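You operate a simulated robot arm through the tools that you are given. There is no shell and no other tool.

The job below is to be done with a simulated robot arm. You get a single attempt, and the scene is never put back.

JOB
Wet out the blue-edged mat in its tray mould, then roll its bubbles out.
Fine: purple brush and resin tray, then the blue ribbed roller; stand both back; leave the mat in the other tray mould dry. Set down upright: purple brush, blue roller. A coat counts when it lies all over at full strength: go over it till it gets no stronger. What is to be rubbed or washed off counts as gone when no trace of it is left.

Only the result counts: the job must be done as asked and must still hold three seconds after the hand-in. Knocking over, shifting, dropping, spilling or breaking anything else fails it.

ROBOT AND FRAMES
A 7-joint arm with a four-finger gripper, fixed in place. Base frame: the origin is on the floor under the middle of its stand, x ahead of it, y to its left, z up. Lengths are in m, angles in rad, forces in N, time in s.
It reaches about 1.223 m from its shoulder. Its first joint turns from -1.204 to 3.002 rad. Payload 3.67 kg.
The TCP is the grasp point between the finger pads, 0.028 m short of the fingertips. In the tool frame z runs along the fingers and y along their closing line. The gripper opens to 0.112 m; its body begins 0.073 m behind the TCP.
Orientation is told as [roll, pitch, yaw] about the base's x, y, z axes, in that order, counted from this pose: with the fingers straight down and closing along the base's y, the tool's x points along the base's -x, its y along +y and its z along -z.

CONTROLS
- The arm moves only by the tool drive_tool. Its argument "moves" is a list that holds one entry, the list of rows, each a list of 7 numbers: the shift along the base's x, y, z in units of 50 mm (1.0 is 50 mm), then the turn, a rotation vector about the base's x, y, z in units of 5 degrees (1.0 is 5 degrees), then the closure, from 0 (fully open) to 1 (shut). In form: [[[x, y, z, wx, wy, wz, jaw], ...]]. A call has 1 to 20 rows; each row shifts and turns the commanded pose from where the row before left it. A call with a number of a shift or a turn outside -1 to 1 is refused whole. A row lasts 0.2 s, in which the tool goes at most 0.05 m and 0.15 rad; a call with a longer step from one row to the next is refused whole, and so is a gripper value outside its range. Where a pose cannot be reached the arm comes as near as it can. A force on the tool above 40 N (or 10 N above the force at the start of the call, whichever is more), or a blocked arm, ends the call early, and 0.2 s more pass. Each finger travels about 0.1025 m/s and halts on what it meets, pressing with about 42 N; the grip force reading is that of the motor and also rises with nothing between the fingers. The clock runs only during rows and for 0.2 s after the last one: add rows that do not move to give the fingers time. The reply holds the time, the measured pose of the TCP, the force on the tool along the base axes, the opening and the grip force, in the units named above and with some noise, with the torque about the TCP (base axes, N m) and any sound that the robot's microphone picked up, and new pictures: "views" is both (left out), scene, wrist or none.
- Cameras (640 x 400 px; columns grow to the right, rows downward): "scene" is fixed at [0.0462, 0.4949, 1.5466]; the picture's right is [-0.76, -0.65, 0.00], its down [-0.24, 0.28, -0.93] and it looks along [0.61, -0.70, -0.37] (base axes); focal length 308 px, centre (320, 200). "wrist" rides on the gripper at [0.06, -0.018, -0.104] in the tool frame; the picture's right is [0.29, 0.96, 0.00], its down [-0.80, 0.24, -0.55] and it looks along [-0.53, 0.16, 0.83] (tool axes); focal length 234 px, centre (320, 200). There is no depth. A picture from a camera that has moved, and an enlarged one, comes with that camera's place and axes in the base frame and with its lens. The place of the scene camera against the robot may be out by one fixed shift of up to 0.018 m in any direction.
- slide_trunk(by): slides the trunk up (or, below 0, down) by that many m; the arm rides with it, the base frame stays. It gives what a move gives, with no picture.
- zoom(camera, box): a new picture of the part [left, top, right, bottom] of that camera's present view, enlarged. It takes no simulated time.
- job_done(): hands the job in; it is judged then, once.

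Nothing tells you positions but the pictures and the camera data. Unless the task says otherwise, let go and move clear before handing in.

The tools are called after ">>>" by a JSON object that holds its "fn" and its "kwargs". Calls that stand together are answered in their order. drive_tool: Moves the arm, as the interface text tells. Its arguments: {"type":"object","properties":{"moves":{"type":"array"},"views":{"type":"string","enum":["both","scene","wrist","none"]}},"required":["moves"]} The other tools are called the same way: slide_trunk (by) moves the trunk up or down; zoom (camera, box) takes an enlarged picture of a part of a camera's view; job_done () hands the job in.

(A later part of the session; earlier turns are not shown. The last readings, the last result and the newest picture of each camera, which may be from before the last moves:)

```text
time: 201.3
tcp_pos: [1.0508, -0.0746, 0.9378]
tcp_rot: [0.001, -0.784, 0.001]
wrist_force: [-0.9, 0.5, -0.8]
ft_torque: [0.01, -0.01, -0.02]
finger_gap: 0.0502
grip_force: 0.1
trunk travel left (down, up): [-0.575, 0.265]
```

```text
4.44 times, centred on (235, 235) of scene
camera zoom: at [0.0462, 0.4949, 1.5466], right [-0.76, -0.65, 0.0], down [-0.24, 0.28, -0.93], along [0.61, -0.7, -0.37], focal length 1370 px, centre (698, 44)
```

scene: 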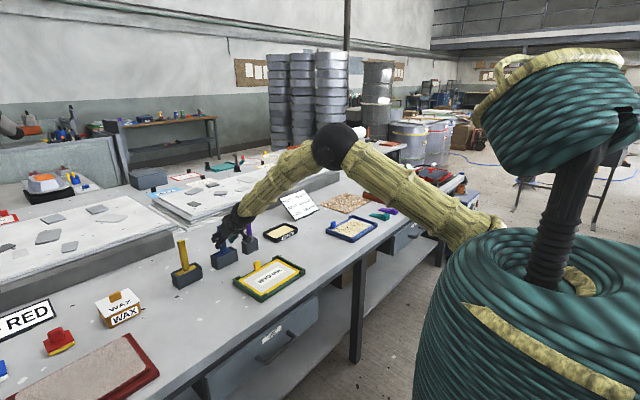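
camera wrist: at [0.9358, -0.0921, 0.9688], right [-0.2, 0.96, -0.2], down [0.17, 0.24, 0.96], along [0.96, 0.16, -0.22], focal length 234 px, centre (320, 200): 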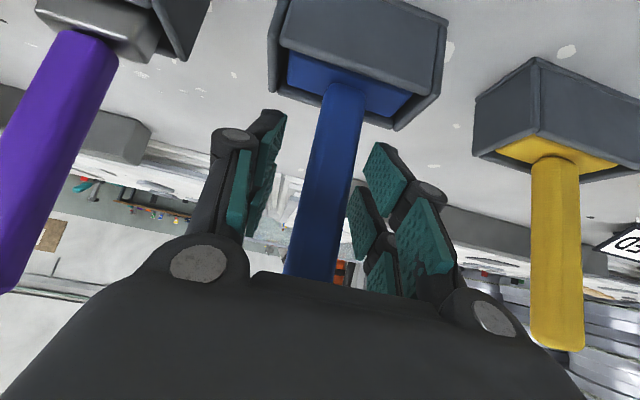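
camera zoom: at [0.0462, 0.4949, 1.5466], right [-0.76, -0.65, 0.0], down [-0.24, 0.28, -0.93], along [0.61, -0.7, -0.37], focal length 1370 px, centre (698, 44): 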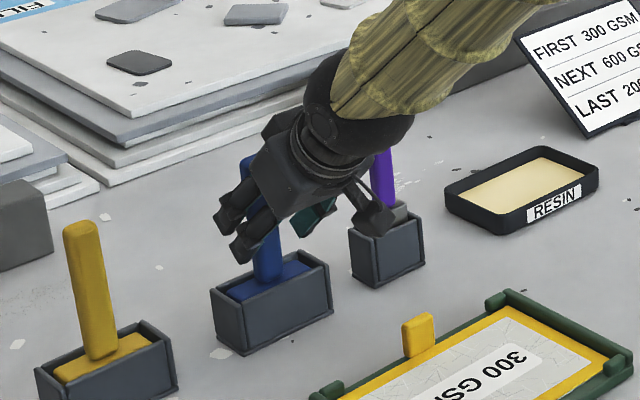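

Sideways centring is within 1 mm. I'll nudge 5 mm forward and close gently on the blue handle.

>>> {"fn": "drive_tool", "kwargs": {"moves": [[[0.11, 0.02, -0.04, 0, 0, 0, 0.55], [0, 0, 0, 0, 0, 0, 0.6], [0, 0, 0, 0, 0, 0, 0.68], [0, 0, 0, 0, 0, 0, 0.74], [0, 0, 0, 0, 0, 0, 0.8], [0, 0, 0, 0, 0, 0, 1.0], [0, 0, 0, 0, 0, 0, 1.0], [0, 0, 0, 0, 0, 0, 1.0]]]}}

>>> {"fn": "drive_tool", "kwargs": {"moves": [[[0, 0, 0, 0, 0, 0, 1.0]]], "views": "none"}}

>>> {"fn": "drive_tool", "kwargs": {"moves": [[[0, 0, 0, 0, 0, 0, 1.0]]], "views": "none"}}

>>> {"fn": "zoom", "kwargs": {"camera": "wrist", "box": [220, 0, 420, 250]}}

```text
time: 203.2
tcp_pos: [1.0572, -0.0731, 0.9367]
tcp_rot: [0.0, -0.784, -0.001]
wrist_force: [-0.8, -0.5, -0.6]
ft_torque: [-0.03, -0.01, 0.03]
finger_gap: 0.0253
grip_force: 41.8
trunk travel left (down, up): [-0.575, 0.265]
camera wrist: at [0.9416, -0.0905, 0.9674], right [-0.2, 0.96, -0.2], down [0.17, 0.24, 0.96], along [0.96, 0.16, -0.22], focal length 234 px, centre (320, 200)
```

scene: 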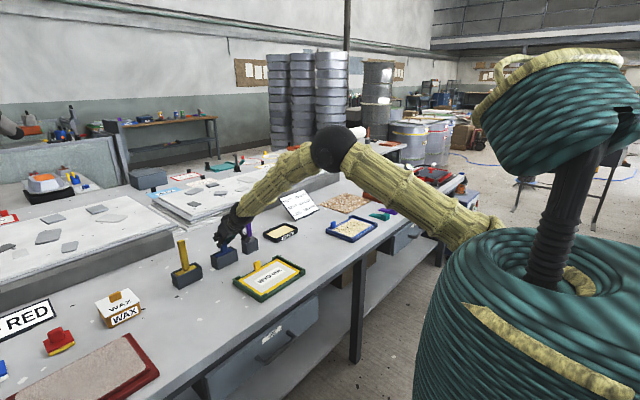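
wrist: 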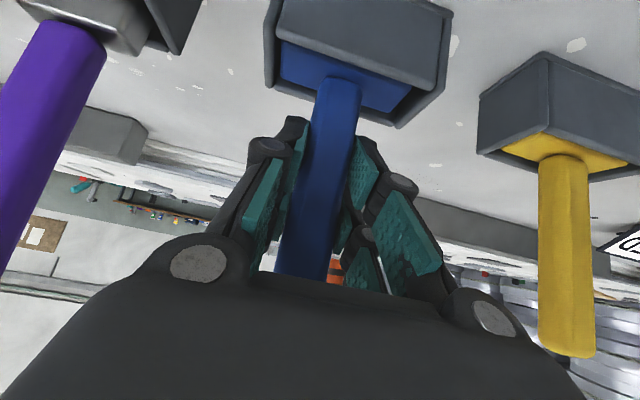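

```text
time: 203.6
tcp_pos: [1.0576, -0.0734, 0.9362]
tcp_rot: [0.002, -0.783, 0.0]
wrist_force: [-0.8, 0.1, -0.8]
ft_torque: [0.01, 0.0, -0.01]
finger_gap: 0.0254
grip_force: 42.1
trunk travel left (down, up): [-0.575, 0.265]
```

```text
time: 203.9
tcp_pos: [1.0595, -0.0731, 0.9352]
tcp_rot: [-0.001, -0.784, -0.001]
wrist_force: [-1.0, 0.7, -0.1]
ft_torque: [0.0, -0.03, 0.01]
finger_gap: 0.0257
grip_force: 41.6
trunk travel left (down, up): [-0.575, 0.265]
```

```text
1.60 times, centred on (320, 125) of wrist
camera zoom: at [0.9416, -0.0905, 0.9674], right [-0.2, 0.96, -0.2], down [0.17, 0.24, 0.96], along [0.96, 0.16, -0.22], focal length 375 px, centre (320, 320)
```

zoom: 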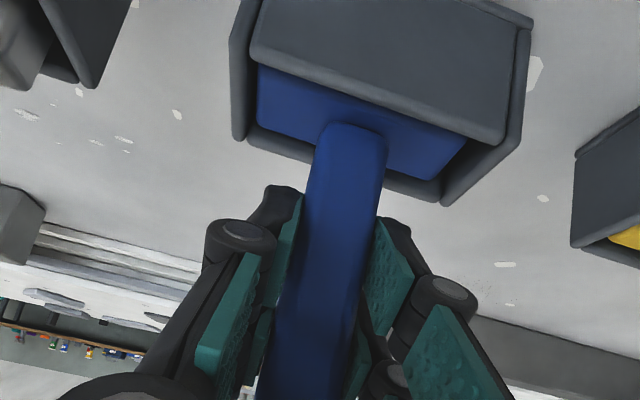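

The roller is gripped (gap 25.5 mm) at about (1.058, -0.0732, 0.936). Lifting it straight out.

>>> {"fn": "drive_tool", "kwargs": {"moves": [[[0, 0, 0.2, 0, 0, 0, 1.0], [0, 0, 0.3, 0, 0, 0, 1.0], [0, 0, 0.5, 0, 0, 0, 1.0], [0, 0, 0.5, 0, 0, 0, 1.0], [0, 0, 0.5, 0, 0, 0, 1.0], [0, 0, 0.2, 0, 0, 0, 1.0], [0, 0, 0, 0, 0, 0, 1.0]]]}}

>>> {"fn": "zoom", "kwargs": {"camera": "scene", "box": [190, 180, 280, 270]}}

>>> {"fn": "zoom", "kwargs": {"camera": "wrist", "box": [200, 0, 440, 150]}}

```text
time: 205.6
tcp_pos: [1.0579, -0.0725, 1.0482]
tcp_rot: [-0.001, -0.785, 0.001]
wrist_force: [0.0, 0.1, -1.2]
ft_torque: [-0.02, 0.02, 0.07]
finger_gap: 0.0254
grip_force: 42.1
trunk travel left (down, up): [-0.575, 0.265]
camera wrist: at [0.9417, -0.0896, 1.0794], right [-0.2, 0.96, -0.2], down [0.17, 0.24, 0.96], along [0.96, 0.16, -0.22], focal length 234 px, centre (320, 200)
```

scene: 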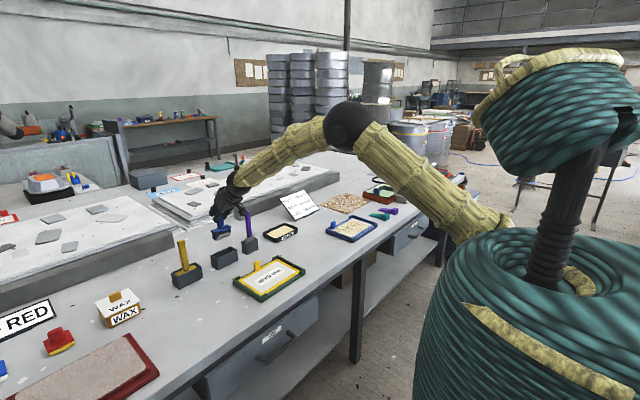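
wrist: 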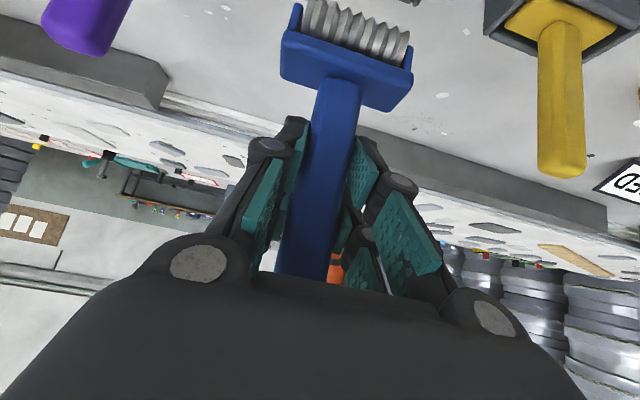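

```text
4.44 times, centred on (235, 225) of scene
camera zoom: at [0.0462, 0.4949, 1.5466], right [-0.76, -0.65, 0.0], down [-0.24, 0.28, -0.93], along [0.61, -0.7, -0.37], focal length 1370 px, centre (698, 89)
```

zoom: 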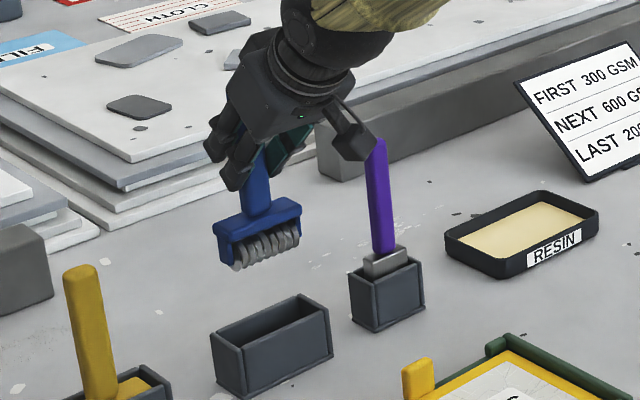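

```text
2.67 times, centred on (320, 75) of wrist
camera zoom: at [0.9417, -0.0896, 1.0794], right [-0.2, 0.96, -0.2], down [0.17, 0.24, 0.96], along [0.96, 0.16, -0.22], focal length 624 px, centre (320, 533)
```

zoom: 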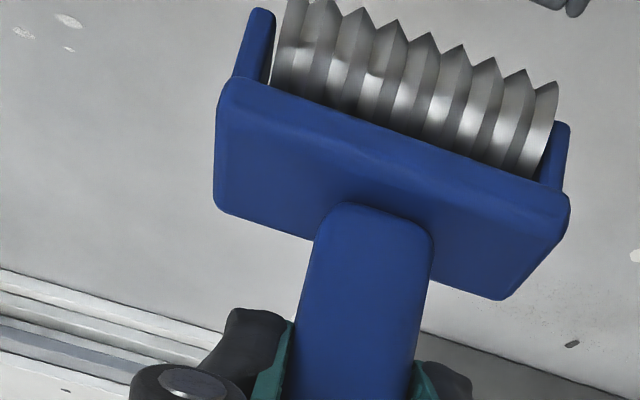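

The ribbed roller is about 60 mm wide in a 75 mm yoke. I'll pull back first to clear the purple handle, then travel over to the mat at a safe height.

>>> {"fn": "drive_tool", "kwargs": {"moves": [[[-0.8, 0, 0.2, 0, 0, 0, 1.0], [-0.9, 0, 0.2, 0, 0, 0, 1.0], [-0.9, 0, 0.15, 0, 0, 0, 1.0], [-0.22, -0.88, -0.02, 0, 0, 0, 1.0], [-0.22, -0.88, -0.02, 0, 0, 0, 1.0], [-0.22, -0.88, -0.02, 0, 0, 0, 1.0], [-0.22, -0.88, -0.02, 0, 0, 0, 1.0], [-0.22, -0.88, -0.02, 0, 0, 0, 1.0], [-0.22, -0.88, -0.02, 0, 0, 0, 1.0], [-0.22, -0.88, -0.02, 0, 0, 0, 1.0], [-0.22, -0.88, -0.02, 0, 0, 0, 1.0], [-0.22, -0.88, -0.02, 0, 0, 0, 1.0], [-0.22, -0.88, -0.02, 0, 0, 0, 1.0], [-0.22, -0.88, -0.02, 0, 0, 0, 1.0], [-0.22, -0.88, -0.02, 0, 0, 0, 1.0], [0, 0, 0, 0, 0, 0, 1.0], [0, 0, 0, 0, 0, 0, 1.0]]]}}

>>> {"fn": "zoom", "kwargs": {"camera": "scene", "box": [315, 170, 395, 250]}}

>>> {"fn": "zoom", "kwargs": {"camera": "wrist", "box": [160, 0, 480, 150]}}

```text
time: 209.2
tcp_pos: [0.7963, -0.5972, 1.0697]
tcp_rot: [-0.003, -0.783, 0.005]
wrist_force: [0.2, 1.0, -1.1]
ft_torque: [-0.04, 0.03, 0.01]
finger_gap: 0.0253
grip_force: 41.6
trunk travel left (down, up): [-0.575, 0.265]
camera wrist: at [0.6801, -0.6135, 1.1005], right [-0.2, 0.96, -0.21], down [0.17, 0.24, 0.95], along [0.96, 0.16, -0.21], focal length 234 px, centre (320, 200)
```

scene: 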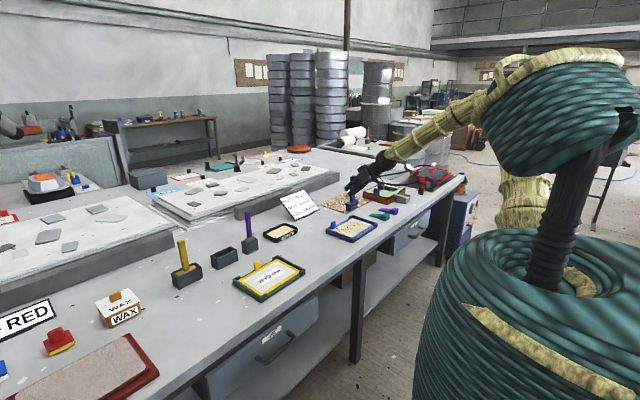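
wrist: 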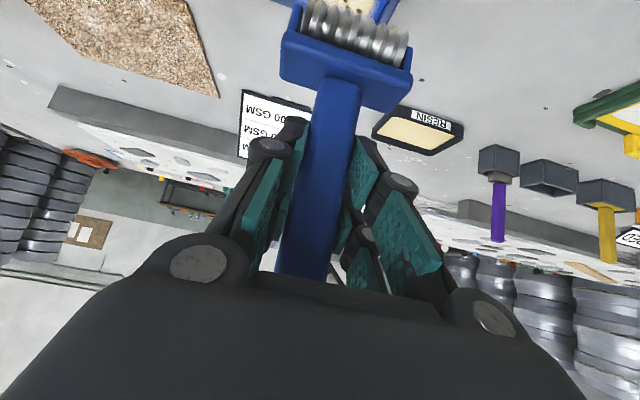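

```text
5.00 times, centred on (355, 210) of scene
camera zoom: at [0.0462, 0.4949, 1.5466], right [-0.76, -0.65, 0.0], down [-0.24, 0.28, -0.93], along [0.61, -0.7, -0.37], focal length 1541 px, centre (145, 150)
```

zoom: 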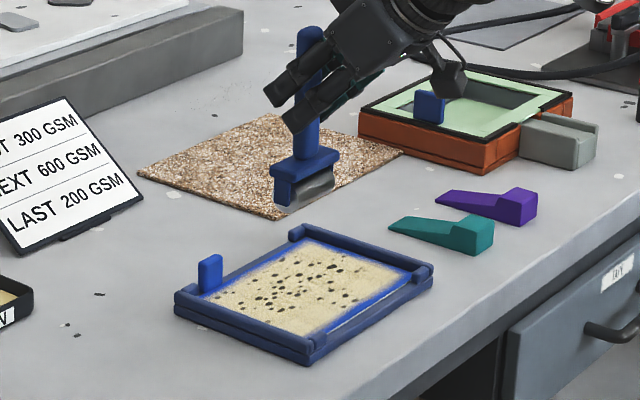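

```text
2.00 times, centred on (320, 75) of wrist
camera zoom: at [0.6801, -0.6135, 1.1005], right [-0.2, 0.96, -0.21], down [0.17, 0.24, 0.95], along [0.96, 0.16, -0.21], focal length 468 px, centre (320, 450)
```

zoom: 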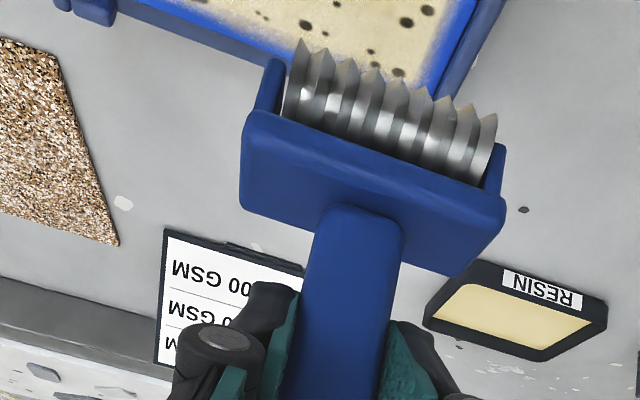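

Bubbles are visible all over the coated mat. I'll descend over the +y lane at x about 0.80 and find contact by force.

>>> {"fn": "drive_tool", "kwargs": {"moves": [[[0.05, -0.04, -0.6, 0, 0, 0, 1.0], [0, 0, -0.6, 0, 0, 0, 1.0], [0, 0, -0.5, 0, 0, 0, 1.0], [0, 0, -0.3, 0, 0, 0, 1.0], [0, 0, 0, 0, 0, 0, 1.0], [0, 0, 0, 0, 0, 0, 1.0]]]}}

>>> {"fn": "zoom", "kwargs": {"camera": "scene", "box": [320, 195, 385, 250]}}

>>> {"fn": "zoom", "kwargs": {"camera": "wrist", "box": [160, 0, 480, 150]}}

```text
time: 210.6
tcp_pos: [0.7982, -0.6027, 0.9642]
tcp_rot: [0.001, -0.785, 0.0]
wrist_force: [-0.3, 0.2, -1.7]
ft_torque: [0.0, 0.01, -0.02]
finger_gap: 0.0252
grip_force: 42.4
trunk travel left (down, up): [-0.575, 0.265]
camera wrist: at [0.6828, -0.6199, 0.9954], right [-0.2, 0.96, -0.2], down [0.17, 0.24, 0.96], along [0.96, 0.16, -0.22], focal length 234 px, centre (320, 200)
```

scene: 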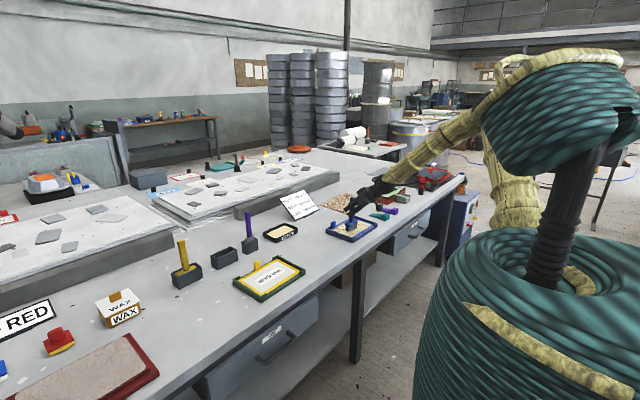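
wrist: 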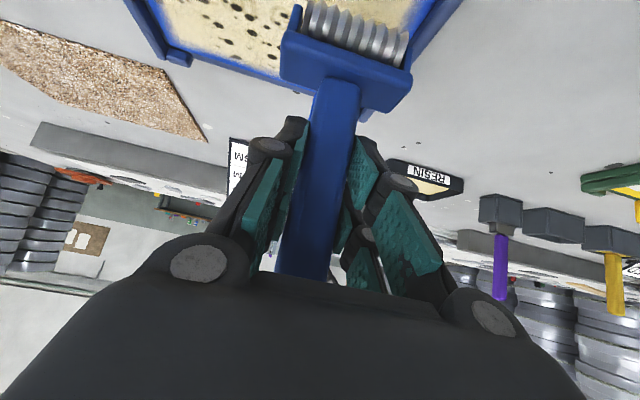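

```text
7.27 times, centred on (352, 222) of scene
camera zoom: at [0.0462, 0.4949, 1.5466], right [-0.76, -0.65, 0.0], down [-0.24, 0.28, -0.93], along [0.61, -0.7, -0.37], focal length 2241 px, centre (84, 36)
```

zoom: 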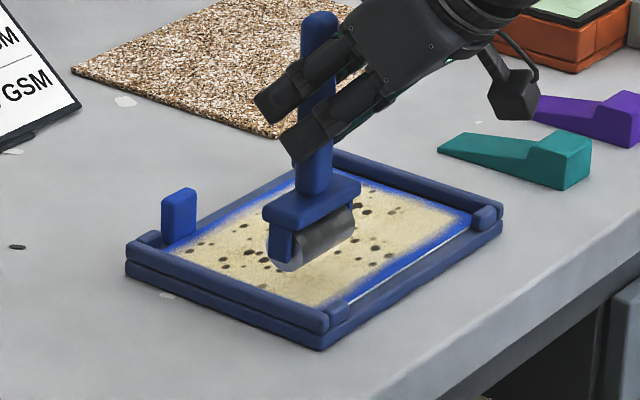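

```text
2.00 times, centred on (320, 75) of wrist
camera zoom: at [0.6828, -0.6199, 0.9954], right [-0.2, 0.96, -0.2], down [0.17, 0.24, 0.96], along [0.96, 0.16, -0.22], focal length 468 px, centre (320, 450)
```

zoom: 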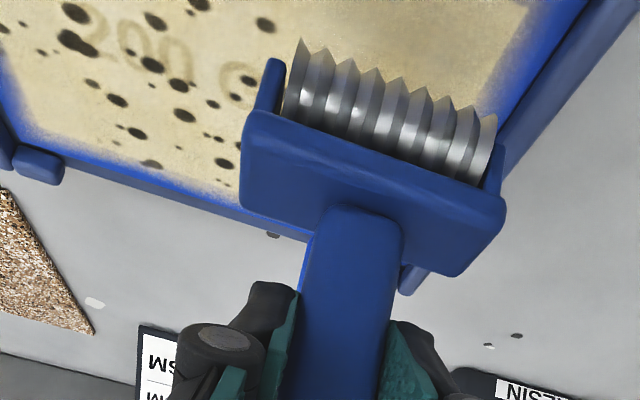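

>>> {"fn": "drive_tool", "kwargs": {"moves": [[[0, 0, -0.16, 0, 0, 0, 1.0], [0, 0, -0.08, 0, 0, 0, 1.0], [0, 0, 0, 0, 0, 0, 1.0]]], "views": "none"}}

>>> {"fn": "drive_tool", "kwargs": {"moves": [[[0, 0, -0.05, 0, 0, 0, 1.0], [0, 0, 0, 0, 0, 0, 1.0]]], "views": "none"}}

>>> {"fn": "drive_tool", "kwargs": {"moves": [[[0, 0, -0.04, 0, 0, 0, 1.0], [0, 0, 0, 0, 0, 0, 1.0]]], "views": "none"}}

```text
time: 211.3
tcp_pos: [0.7991, -0.6017, 0.9502]
tcp_rot: [0.004, -0.783, 0.0]
wrist_force: [0.4, 1.0, -1.8]
ft_torque: [-0.01, 0.01, 0.03]
finger_gap: 0.0256
grip_force: 41.7
trunk travel left (down, up): [-0.575, 0.265]
```

```text
time: 211.9
tcp_pos: [0.7975, -0.6009, 0.9493]
tcp_rot: [0.003, -0.785, 0.0]
wrist_force: [-0.6, -0.5, -0.8]
ft_torque: [-0.01, -0.01, 0.0]
finger_gap: 0.0253
grip_force: 41.9
trunk travel left (down, up): [-0.575, 0.265]
```

```text
time: 212.6
tcp_pos: [0.7977, -0.6018, 0.9469]
tcp_rot: [0.001, -0.784, -0.001]
wrist_force: [0.6, 0.2, -0.5]
ft_torque: [-0.02, 0.01, 0.04]
finger_gap: 0.0253
grip_force: 42.1
trunk travel left (down, up): [-0.575, 0.265]
```

>>> {"fn": "drive_tool", "kwargs": {"moves": [[[0, 0, -0.03, 0, 0, 0, 1.0], [0, 0, 0, 0, 0, 0, 1.0]]], "views": "none"}}

>>> {"fn": "drive_tool", "kwargs": {"moves": [[[0, 0, -0.03, 0, 0, 0, 1.0], [0, 0, 0, 0, 0, 0, 1.0]]], "views": "none"}}

>>> {"fn": "zoom", "kwargs": {"camera": "scene", "box": [320, 195, 385, 250]}}

```text
time: 213.2
tcp_pos: [0.7976, -0.6008, 0.9468]
tcp_rot: [-0.001, -0.785, 0.0]
wrist_force: [0.5, -1.2, 3.3]
ft_torque: [-0.23, -0.1, 0.01]
finger_gap: 0.0254
grip_force: 42.4
trunk travel left (down, up): [-0.575, 0.265]
```

```text
time: 213.8
tcp_pos: [0.7982, -0.6004, 0.9458]
tcp_rot: [0.0, -0.787, 0.0]
wrist_force: [2.1, -2.0, 14.4]
ft_torque: [-0.19, -0.21, 0.01]
finger_gap: 0.0251
grip_force: 41.7
trunk travel left (down, up): [-0.575, 0.265]
```

```text
7.27 times, centred on (352, 222) of scene
camera zoom: at [0.0462, 0.4949, 1.5466], right [-0.76, -0.65, 0.0], down [-0.24, 0.28, -0.93], along [0.61, -0.7, -0.37], focal length 2241 px, centre (84, 36)
```

zoom: 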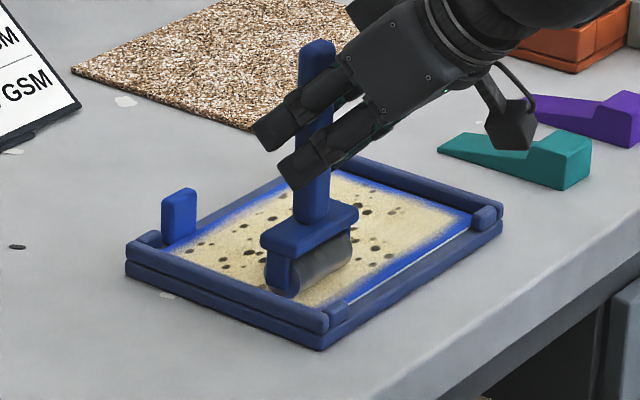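

Contact reached. Rolling forward to x about 0.885 (short of the tab) and back to 0.775.

>>> {"fn": "drive_tool", "kwargs": {"moves": [[[0.29, 0, 0.01, 0, 0, 0, 1.0], [0.29, 0, 0, 0, 0, 0, 1.0], [0.29, 0, 0, 0, 0, 0, 1.0], [0.29, 0, 0, 0, 0, 0, 1.0], [0.29, 0, 0, 0, 0, 0, 1.0], [0.29, 0, 0, 0, 0, 0, 1.0], [0, 0, 0, 0, 0, 0, 1.0]]]}}

>>> {"fn": "zoom", "kwargs": {"camera": "scene", "box": [320, 195, 385, 250]}}

>>> {"fn": "zoom", "kwargs": {"camera": "wrist", "box": [160, 0, 480, 150]}}

```text
time: 215.3
tcp_pos: [0.8856, -0.6002, 0.947]
tcp_rot: [0.001, -0.783, 0.0]
wrist_force: [-2.3, 0.4, 6.9]
ft_torque: [-0.02, 0.21, -0.01]
finger_gap: 0.0248
grip_force: 42.1
trunk travel left (down, up): [-0.575, 0.265]
camera wrist: at [0.7694, -0.6178, 0.9768], right [-0.2, 0.96, -0.2], down [0.17, 0.24, 0.96], along [0.96, 0.16, -0.22], focal length 234 px, centre (320, 200)
```

scene: 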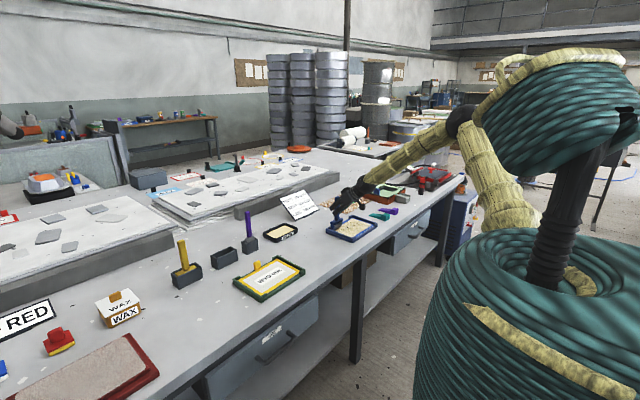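
wrist: 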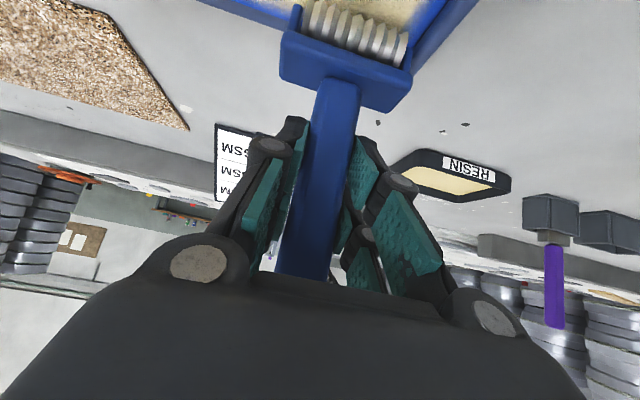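

```text
7.27 times, centred on (352, 222) of scene
camera zoom: at [0.0462, 0.4949, 1.5466], right [-0.76, -0.65, 0.0], down [-0.24, 0.28, -0.93], along [0.61, -0.7, -0.37], focal length 2241 px, centre (84, 36)
```

zoom: 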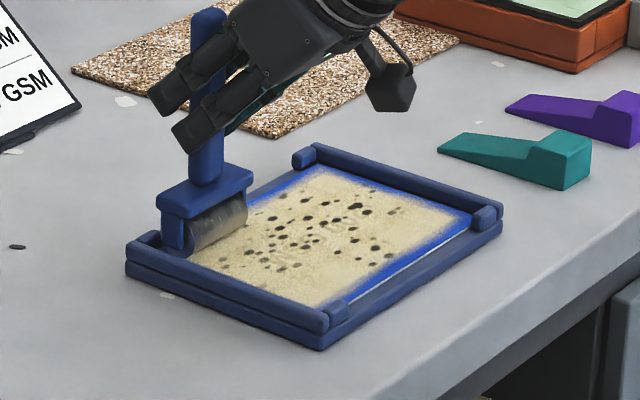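

```text
2.00 times, centred on (320, 75) of wrist
camera zoom: at [0.7694, -0.6178, 0.9768], right [-0.2, 0.96, -0.2], down [0.17, 0.24, 0.96], along [0.96, 0.16, -0.22], focal length 468 px, centre (320, 450)
```

zoom: 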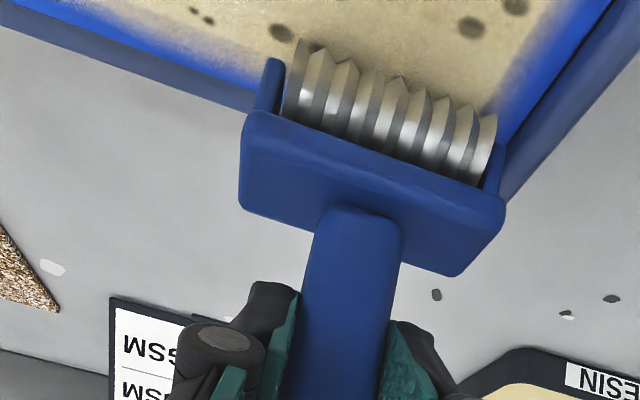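

The bubbles in this lane are getting fainter after one pass. I'll roll this lane back and forth.

>>> {"fn": "drive_tool", "kwargs": {"moves": [[[-0.31, 0, 0, 0, 0, 0, 1.0], [-0.31, 0, 0, 0, 0, 0, 1.0], [-0.31, 0, 0, 0, 0, 0, 1.0], [-0.31, 0, 0, 0, 0, 0, 1.0], [-0.31, 0, 0, 0, 0, 0, 1.0], [-0.31, 0, 0, 0, 0, 0, 1.0], [-0.31, 0, 0, 0, 0, 0, 1.0], [0.31, 0, 0, 0, 0, 0, 1.0], [0.31, 0, 0, 0, 0, 0, 1.0], [0.31, 0, 0, 0, 0, 0, 1.0], [0.31, 0, 0, 0, 0, 0, 1.0], [0.31, 0, 0, 0, 0, 0, 1.0], [0.31, 0, 0, 0, 0, 0, 1.0], [0.31, 0, 0, 0, 0, 0, 1.0], [0, 0, 0, 0, 0, 0, 1.0]]], "views": "none"}}

>>> {"fn": "zoom", "kwargs": {"camera": "scene", "box": [320, 195, 385, 250]}}

>>> {"fn": "zoom", "kwargs": {"camera": "wrist", "box": [160, 0, 480, 150]}}

```text
time: 218.6
tcp_pos: [0.8838, -0.6023, 0.9459]
tcp_rot: [-0.001, -0.784, 0.0]
wrist_force: [1.9, 3.1, 16.2]
ft_torque: [0.09, -0.1, 0.03]
finger_gap: 0.0255
grip_force: 41.8
trunk travel left (down, up): [-0.575, 0.265]
```

```text
7.27 times, centred on (352, 222) of scene
camera zoom: at [0.0462, 0.4949, 1.5466], right [-0.76, -0.65, 0.0], down [-0.24, 0.28, -0.93], along [0.61, -0.7, -0.37], focal length 2241 px, centre (84, 36)
```

zoom: 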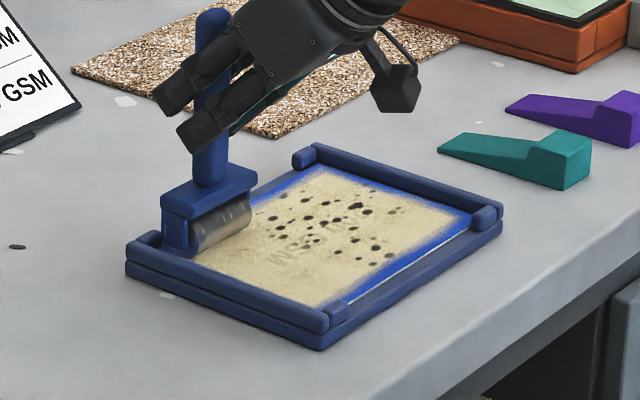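

```text
2.00 times, centred on (320, 75) of wrist
camera zoom: at [0.7668, -0.6194, 0.9764], right [-0.2, 0.96, -0.2], down [0.17, 0.24, 0.96], along [0.96, 0.16, -0.21], focal length 468 px, centre (320, 450)
```

zoom: 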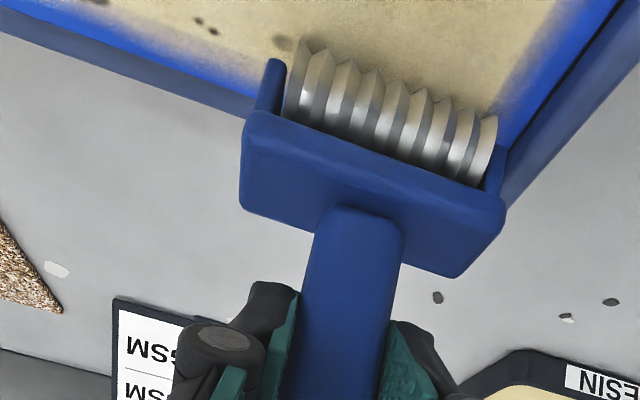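

Three passes removed the bubbles in this lane. I'll lift slightly, shift to y = -0.641, and roll that lane.

>>> {"fn": "drive_tool", "kwargs": {"moves": [[[0, 0, 0.12, 0, 0, 0, 1.0], [0, -0.4, 0, 0, 0, 0, 1.0], [0, -0.4, 0, 0, 0, 0, 1.0], [0, 0, -0.11, 0, 0, 0, 1.0], [-0.31, 0, 0, 0, 0, 0, 1.0], [-0.31, 0, 0, 0, 0, 0, 1.0], [-0.31, 0, 0, 0, 0, 0, 1.0], [-0.31, 0, 0, 0, 0, 0, 1.0], [-0.31, 0, 0, 0, 0, 0, 1.0], [-0.31, 0, 0, 0, 0, 0, 1.0], [-0.31, 0, 0, 0, 0, 0, 1.0], [0, 0, 0, 0, 0, 0, 1.0]]], "views": "none"}}

>>> {"fn": "zoom", "kwargs": {"camera": "scene", "box": [320, 195, 385, 250]}}

>>> {"fn": "zoom", "kwargs": {"camera": "wrist", "box": [160, 0, 480, 150]}}

```text
time: 221.2
tcp_pos: [0.7782, -0.6399, 0.9459]
tcp_rot: [0.001, -0.785, -0.001]
wrist_force: [1.5, -3.7, 16.2]
ft_torque: [-0.16, -0.11, 0.02]
finger_gap: 0.0251
grip_force: 42.2
trunk travel left (down, up): [-0.575, 0.265]
```

```text
7.27 times, centred on (352, 222) of scene
camera zoom: at [0.0462, 0.4949, 1.5466], right [-0.76, -0.65, 0.0], down [-0.24, 0.28, -0.93], along [0.61, -0.7, -0.37], focal length 2241 px, centre (84, 36)
```

zoom: 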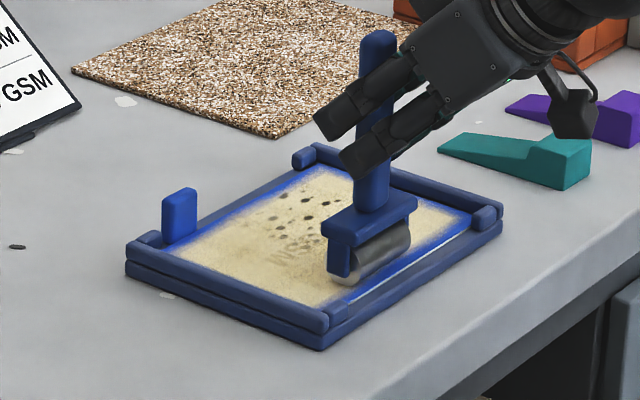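

```text
2.00 times, centred on (320, 75) of wrist
camera zoom: at [0.6621, -0.6577, 0.9761], right [-0.2, 0.96, -0.2], down [0.17, 0.24, 0.96], along [0.96, 0.16, -0.21], focal length 468 px, centre (320, 450)
```

zoom: 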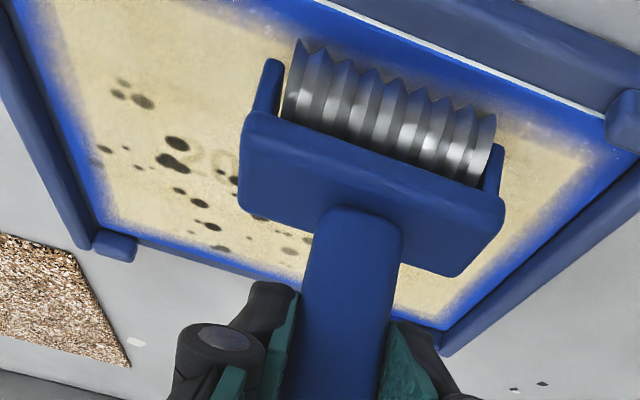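

Working well. Two more passes on this lane.

>>> {"fn": "drive_tool", "kwargs": {"moves": [[[0.31, 0, 0.006, 0, 0, 0, 1.0], [0.31, 0, 0, 0, 0, 0, 1.0], [0.31, 0, 0, 0, 0, 0, 1.0], [0.31, 0, 0, 0, 0, 0, 1.0], [0.31, 0, 0, 0, 0, 0, 1.0], [0.31, 0, 0, 0, 0, 0, 1.0], [0.31, 0, 0, 0, 0, 0, 1.0], [-0.31, 0, 0, 0, 0, 0, 1.0], [-0.31, 0, 0, 0, 0, 0, 1.0], [-0.31, 0, 0, 0, 0, 0, 1.0], [-0.31, 0, 0, 0, 0, 0, 1.0], [-0.31, 0, 0, 0, 0, 0, 1.0], [-0.31, 0, 0, 0, 0, 0, 1.0], [-0.36, 0, 0, 0, 0, 0, 1.0], [0, 0, 0, 0, 0, 0, 1.0]]], "views": "none"}}

>>> {"fn": "zoom", "kwargs": {"camera": "scene", "box": [320, 195, 385, 250]}}

>>> {"fn": "zoom", "kwargs": {"camera": "wrist", "box": [160, 0, 480, 150]}}

```text
time: 224.3
tcp_pos: [0.7737, -0.6402, 0.9452]
tcp_rot: [0.001, -0.786, 0.0]
wrist_force: [1.1, 1.0, 5.8]
ft_torque: [0.17, -0.16, 0.03]
finger_gap: 0.0253
grip_force: 42.2
trunk travel left (down, up): [-0.575, 0.265]
```

```text
7.27 times, centred on (352, 222) of scene
camera zoom: at [0.0462, 0.4949, 1.5466], right [-0.76, -0.65, 0.0], down [-0.24, 0.28, -0.93], along [0.61, -0.7, -0.37], focal length 2241 px, centre (84, 36)
```

zoom: 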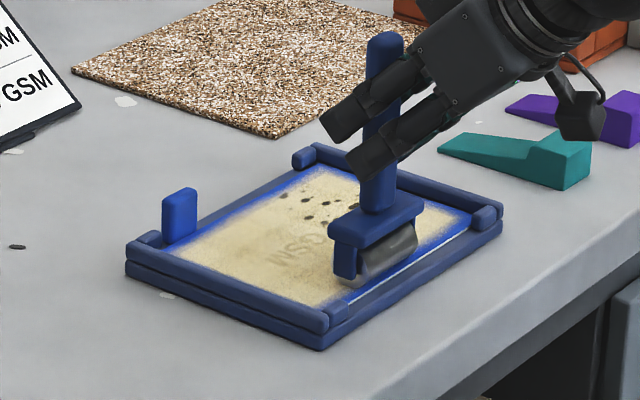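

```text
2.00 times, centred on (320, 75) of wrist
camera zoom: at [0.657, -0.6581, 0.976], right [-0.2, 0.96, -0.2], down [0.17, 0.24, 0.96], along [0.96, 0.16, -0.21], focal length 468 px, centre (320, 450)
```

zoom: 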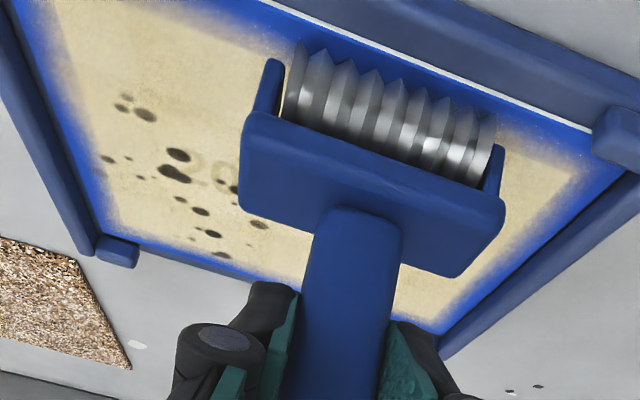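

Lane clear. Shifting to y = -0.682 and rolling forward to the far edge (no tab here) and back.

>>> {"fn": "drive_tool", "kwargs": {"moves": [[[0, 0, 0.12, 0, 0, 0, 1.0], [0, -0.41, 0, 0, 0, 0, 1.0], [0, -0.41, 0, 0, 0, 0, 1.0], [0, 0, -0.12, 0, 0, 0, 1.0], [0.31, 0, 0, 0, 0, 0, 1.0], [0.31, 0, 0, 0, 0, 0, 1.0], [0.31, 0, 0, 0, 0, 0, 1.0], [0.31, 0, 0, 0, 0, 0, 1.0], [0.31, 0, 0, 0, 0, 0, 1.0], [0.31, 0, 0, 0, 0, 0, 1.0], [0.31, 0, 0, 0, 0, 0, 1.0], [0.25, 0, 0, 0, 0, 0, 1.0], [0, 0, 0, 0, 0, 0, 1.0]]]}}

>>> {"fn": "zoom", "kwargs": {"camera": "scene", "box": [320, 195, 385, 250]}}

>>> {"fn": "zoom", "kwargs": {"camera": "wrist", "box": [160, 0, 480, 150]}}

```text
time: 227.2
tcp_pos: [0.8975, -0.68, 0.9452]
tcp_rot: [0.0, -0.784, -0.001]
wrist_force: [-2.5, -2.3, 13.7]
ft_torque: [-0.13, 0.18, 0.01]
finger_gap: 0.0252
grip_force: 41.9
trunk travel left (down, up): [-0.575, 0.265]
camera wrist: at [0.7804, -0.6981, 0.9758], right [-0.2, 0.96, -0.2], down [0.17, 0.24, 0.96], along [0.96, 0.16, -0.21], focal length 234 px, centre (320, 200)
```

scene: 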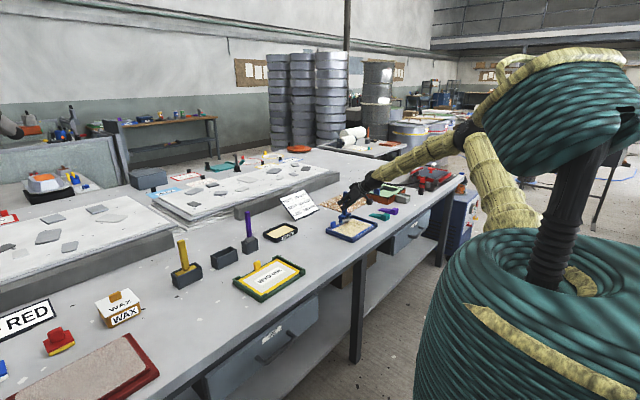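
wrist: 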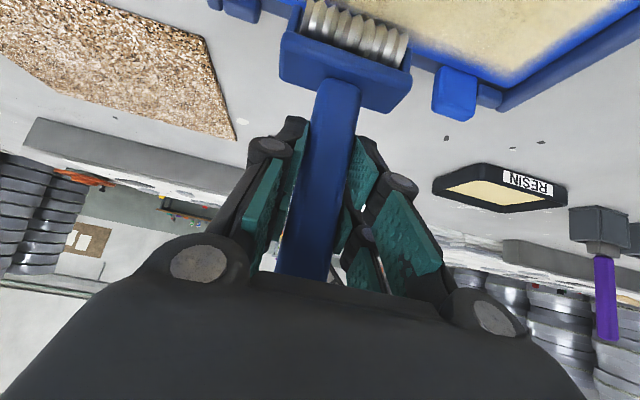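

```text
7.27 times, centred on (352, 222) of scene
camera zoom: at [0.0462, 0.4949, 1.5466], right [-0.76, -0.65, 0.0], down [-0.24, 0.28, -0.93], along [0.61, -0.7, -0.37], focal length 2241 px, centre (84, 36)
```

zoom: 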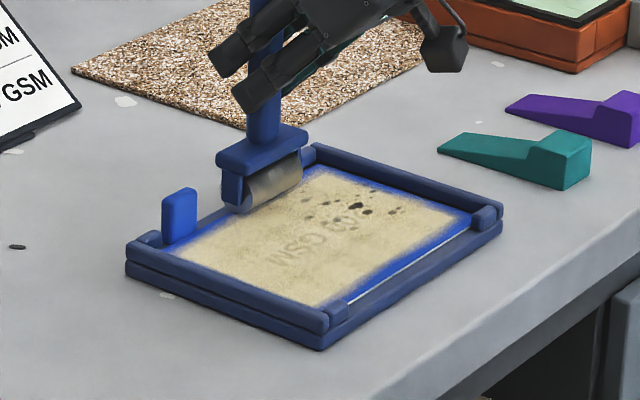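

```text
2.00 times, centred on (320, 75) of wrist
camera zoom: at [0.7804, -0.6981, 0.9758], right [-0.2, 0.96, -0.2], down [0.17, 0.24, 0.96], along [0.96, 0.16, -0.21], focal length 468 px, centre (320, 450)
```

zoom: 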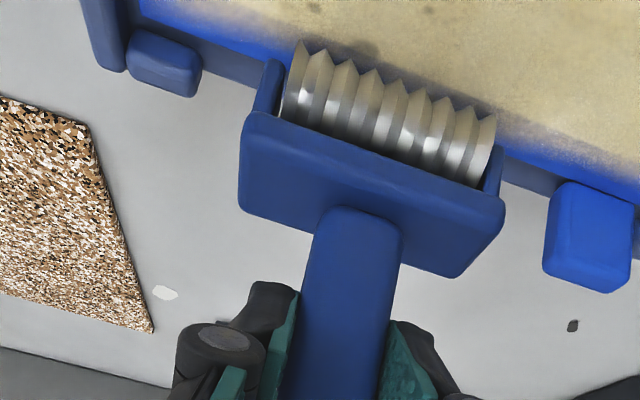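

>>> {"fn": "drive_tool", "kwargs": {"moves": [[[-0.31, 0, 0.004, 0, 0, 0, 1.0], [-0.31, 0, 0, 0, 0, 0, 1.0], [-0.31, 0, 0, 0, 0, 0, 1.0], [-0.31, 0, 0, 0, 0, 0, 1.0], [-0.31, 0, 0, 0, 0, 0, 1.0], [-0.31, 0, 0, 0, 0, 0, 1.0], [-0.31, 0, 0, 0, 0, 0, 1.0], [-0.25, 0, 0, 0, 0, 0, 1.0], [0.31, 0, 0, 0, 0, 0, 1.0], [0.31, 0, 0, 0, 0, 0, 1.0], [0.31, 0, 0, 0, 0, 0, 1.0], [0.31, 0, 0, 0, 0, 0, 1.0], [0.31, 0, 0, 0, 0, 0, 1.0], [0.31, 0, 0, 0, 0, 0, 1.0], [0.31, 0, 0, 0, 0, 0, 1.0], [0.25, 0, 0, 0, 0, 0, 1.0], [0, 0, 0, 0, 0, 0, 1.0]]], "views": "none"}}

>>> {"fn": "zoom", "kwargs": {"camera": "scene", "box": [320, 195, 385, 250]}}

```text
time: 230.8
tcp_pos: [0.8967, -0.6818, 0.9453]
tcp_rot: [-0.001, -0.786, 0.0]
wrist_force: [-0.8, 1.5, 9.3]
ft_torque: [0.18, 0.03, 0.02]
finger_gap: 0.0253
grip_force: 42.1
trunk travel left (down, up): [-0.575, 0.265]
```

```text
7.27 times, centred on (352, 222) of scene
camera zoom: at [0.0462, 0.4949, 1.5466], right [-0.76, -0.65, 0.0], down [-0.24, 0.28, -0.93], along [0.61, -0.7, -0.37], focal length 2241 px, centre (84, 36)
```

zoom: 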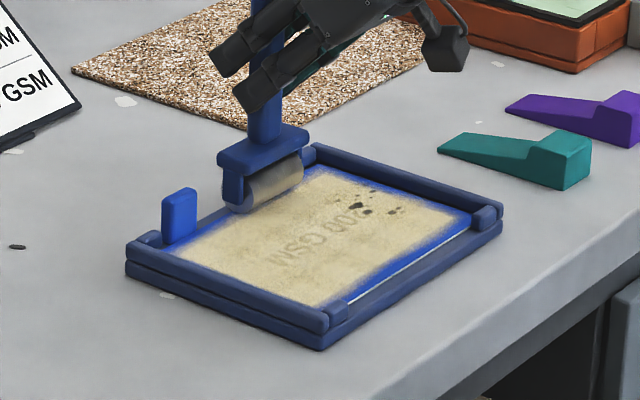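

Only the -y strip remains. I'll lift, move back, shift to y = -0.72 next to the rail and roll there.

>>> {"fn": "drive_tool", "kwargs": {"moves": [[[0, 0, 0.14, 0, 0, 0, 1.0], [-0.7, 0, 0, 0, 0, 0, 1.0], [-0.7, -0.1, 0, 0, 0, 0, 1.0], [-0.4, -0.32, 0, 0, 0, 0, 1.0], [0, -0.34, 0, 0, 0, 0, 1.0], [0, 0, 0, 0, 0, 0, 1.0]]]}}

>>> {"fn": "zoom", "kwargs": {"camera": "wrist", "box": [160, 0, 480, 150]}}

>>> {"fn": "zoom", "kwargs": {"camera": "scene", "box": [320, 195, 385, 250]}}

```text
time: 232.2
tcp_pos: [0.8068, -0.7203, 0.9512]
tcp_rot: [0.001, -0.785, -0.001]
wrist_force: [-0.5, -0.6, -1.6]
ft_torque: [0.01, -0.01, -0.03]
finger_gap: 0.0252
grip_force: 41.7
trunk travel left (down, up): [-0.575, 0.265]
camera wrist: at [0.6917, -0.7369, 0.9811], right [-0.2, 0.96, -0.2], down [0.17, 0.24, 0.96], along [0.96, 0.16, -0.22], focal length 234 px, centre (320, 200)
```

scene: 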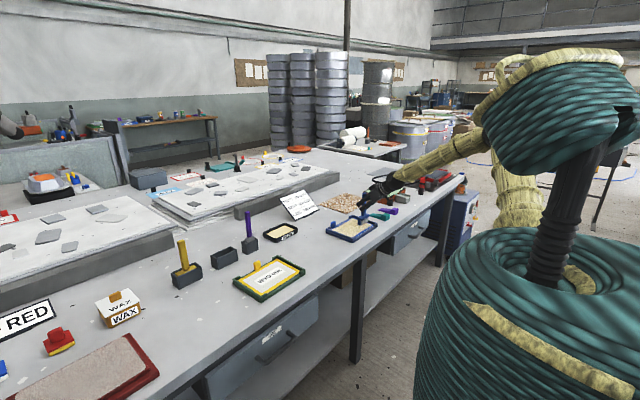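
wrist: 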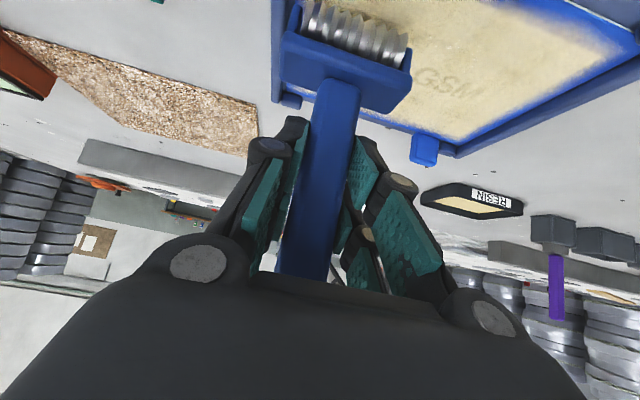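

```text
2.00 times, centred on (320, 75) of wrist
camera zoom: at [0.6917, -0.7369, 0.9811], right [-0.2, 0.96, -0.2], down [0.17, 0.24, 0.96], along [0.96, 0.16, -0.22], focal length 468 px, centre (320, 450)
```

zoom: 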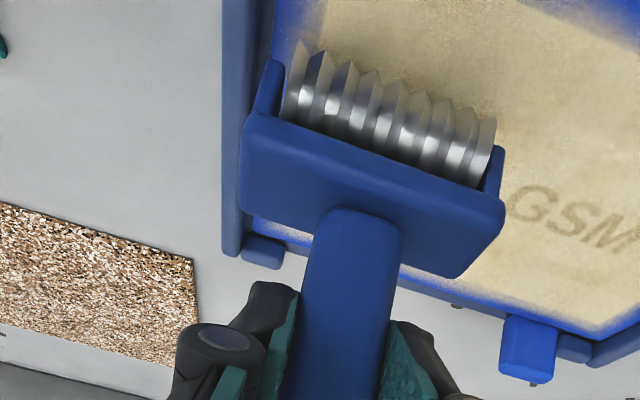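

```text
7.27 times, centred on (352, 222) of scene
camera zoom: at [0.0462, 0.4949, 1.5466], right [-0.76, -0.65, 0.0], down [-0.24, 0.28, -0.93], along [0.61, -0.7, -0.37], focal length 2241 px, centre (84, 36)
```

zoom: 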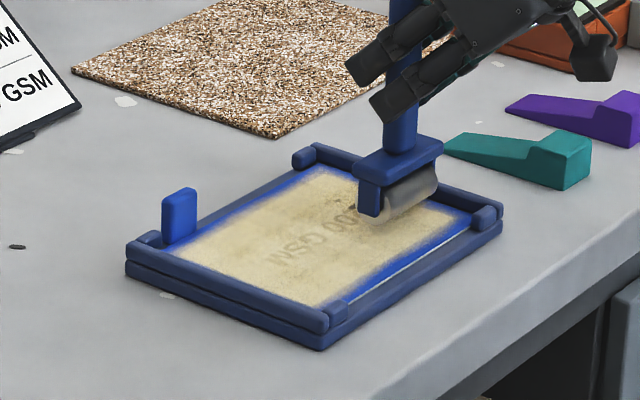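

The yoke clears the rail by about 2 mm. Lowering and rolling this strip.

>>> {"fn": "drive_tool", "kwargs": {"moves": [[[0, 0.01, -0.1, 0, 0, 0, 1.0], [0, 0, -0.03, 0, 0, 0, 1.0], [0, 0, 0, 0, 0, 0, 1.0]]], "views": "none"}}

>>> {"fn": "drive_tool", "kwargs": {"moves": [[[-0.3, 0, 0, 0, 0, 0, 1.0], [-0.28, 0, 0, 0, 0, 0, 1.0], [0.31, 0, 0, 0, 0, 0, 1.0], [0.31, 0, 0, 0, 0, 0, 1.0], [0.31, 0, 0, 0, 0, 0, 1.0], [0.31, 0, 0, 0, 0, 0, 1.0], [0, 0, 0, 0, 0, 0, 1.0]]]}}

>>> {"fn": "zoom", "kwargs": {"camera": "scene", "box": [320, 195, 385, 250]}}

>>> {"fn": "zoom", "kwargs": {"camera": "wrist", "box": [160, 0, 480, 150]}}

```text
time: 232.9
tcp_pos: [0.807, -0.7186, 0.9452]
tcp_rot: [-0.001, -0.784, -0.001]
wrist_force: [0.2, -1.0, -0.6]
ft_torque: [-0.1, -0.01, 0.03]
finger_gap: 0.0254
grip_force: 42.2
trunk travel left (down, up): [-0.575, 0.265]
```

```text
time: 234.6
tcp_pos: [0.8379, -0.7196, 0.9477]
tcp_rot: [0.002, -0.783, -0.002]
wrist_force: [1.0, 0.1, -0.9]
ft_torque: [-0.06, 0.01, 0.02]
finger_gap: 0.0253
grip_force: 42.3
trunk travel left (down, up): [-0.575, 0.265]
camera wrist: at [0.7221, -0.738, 0.9786], right [-0.2, 0.96, -0.2], down [0.17, 0.24, 0.96], along [0.96, 0.16, -0.21], focal length 234 px, centre (320, 200)
```

scene: 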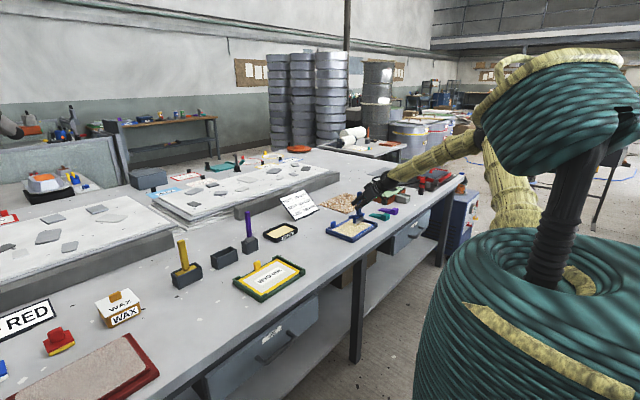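
wrist: 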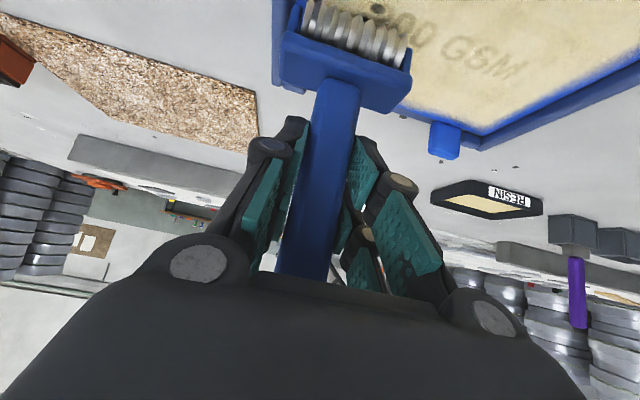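

```text
7.27 times, centred on (352, 222) of scene
camera zoom: at [0.0462, 0.4949, 1.5466], right [-0.76, -0.65, 0.0], down [-0.24, 0.28, -0.93], along [0.61, -0.7, -0.37], focal length 2241 px, centre (84, 36)
```

zoom: 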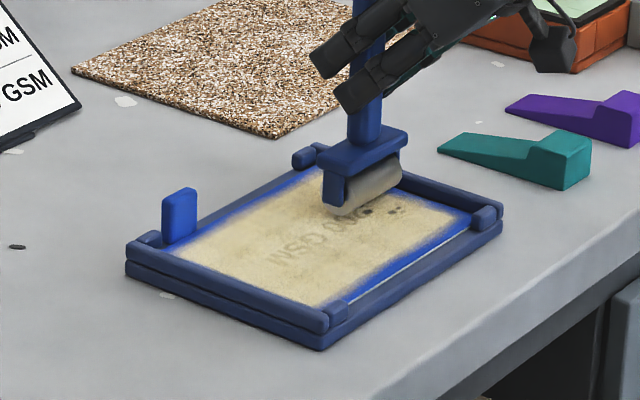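

```text
2.00 times, centred on (320, 75) of wrist
camera zoom: at [0.7221, -0.738, 0.9786], right [-0.2, 0.96, -0.2], down [0.17, 0.24, 0.96], along [0.96, 0.16, -0.21], focal length 468 px, centre (320, 450)
```

zoom: 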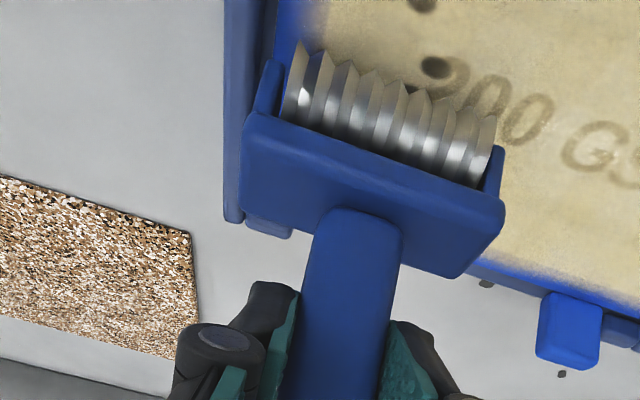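

Not quite touching here. I'll lower in small steps until I feel contact.

>>> {"fn": "drive_tool", "kwargs": {"moves": [[[0, 0, -0.04, 0, 0, 0, 1.0], [0, 0, 0, 0, 0, 0, 1.0]]], "views": "none"}}

>>> {"fn": "drive_tool", "kwargs": {"moves": [[[0, 0, -0.03, 0, 0, 0, 1.0], [0, 0, 0, 0, 0, 0, 1.0]]], "views": "none"}}

```text
time: 235.2
tcp_pos: [0.8384, -0.7192, 0.9459]
tcp_rot: [0.002, -0.783, 0.0]
wrist_force: [0.9, 0.0, 0.9]
ft_torque: [-0.05, 0.02, 0.0]
finger_gap: 0.025
grip_force: 41.7
trunk travel left (down, up): [-0.575, 0.265]
```

```text
time: 235.8
tcp_pos: [0.8378, -0.7189, 0.9444]
tcp_rot: [0.001, -0.786, -0.001]
wrist_force: [-0.9, -1.2, 7.6]
ft_torque: [-0.1, 0.06, -0.02]
finger_gap: 0.0253
grip_force: 42.0
trunk travel left (down, up): [-0.575, 0.265]
```

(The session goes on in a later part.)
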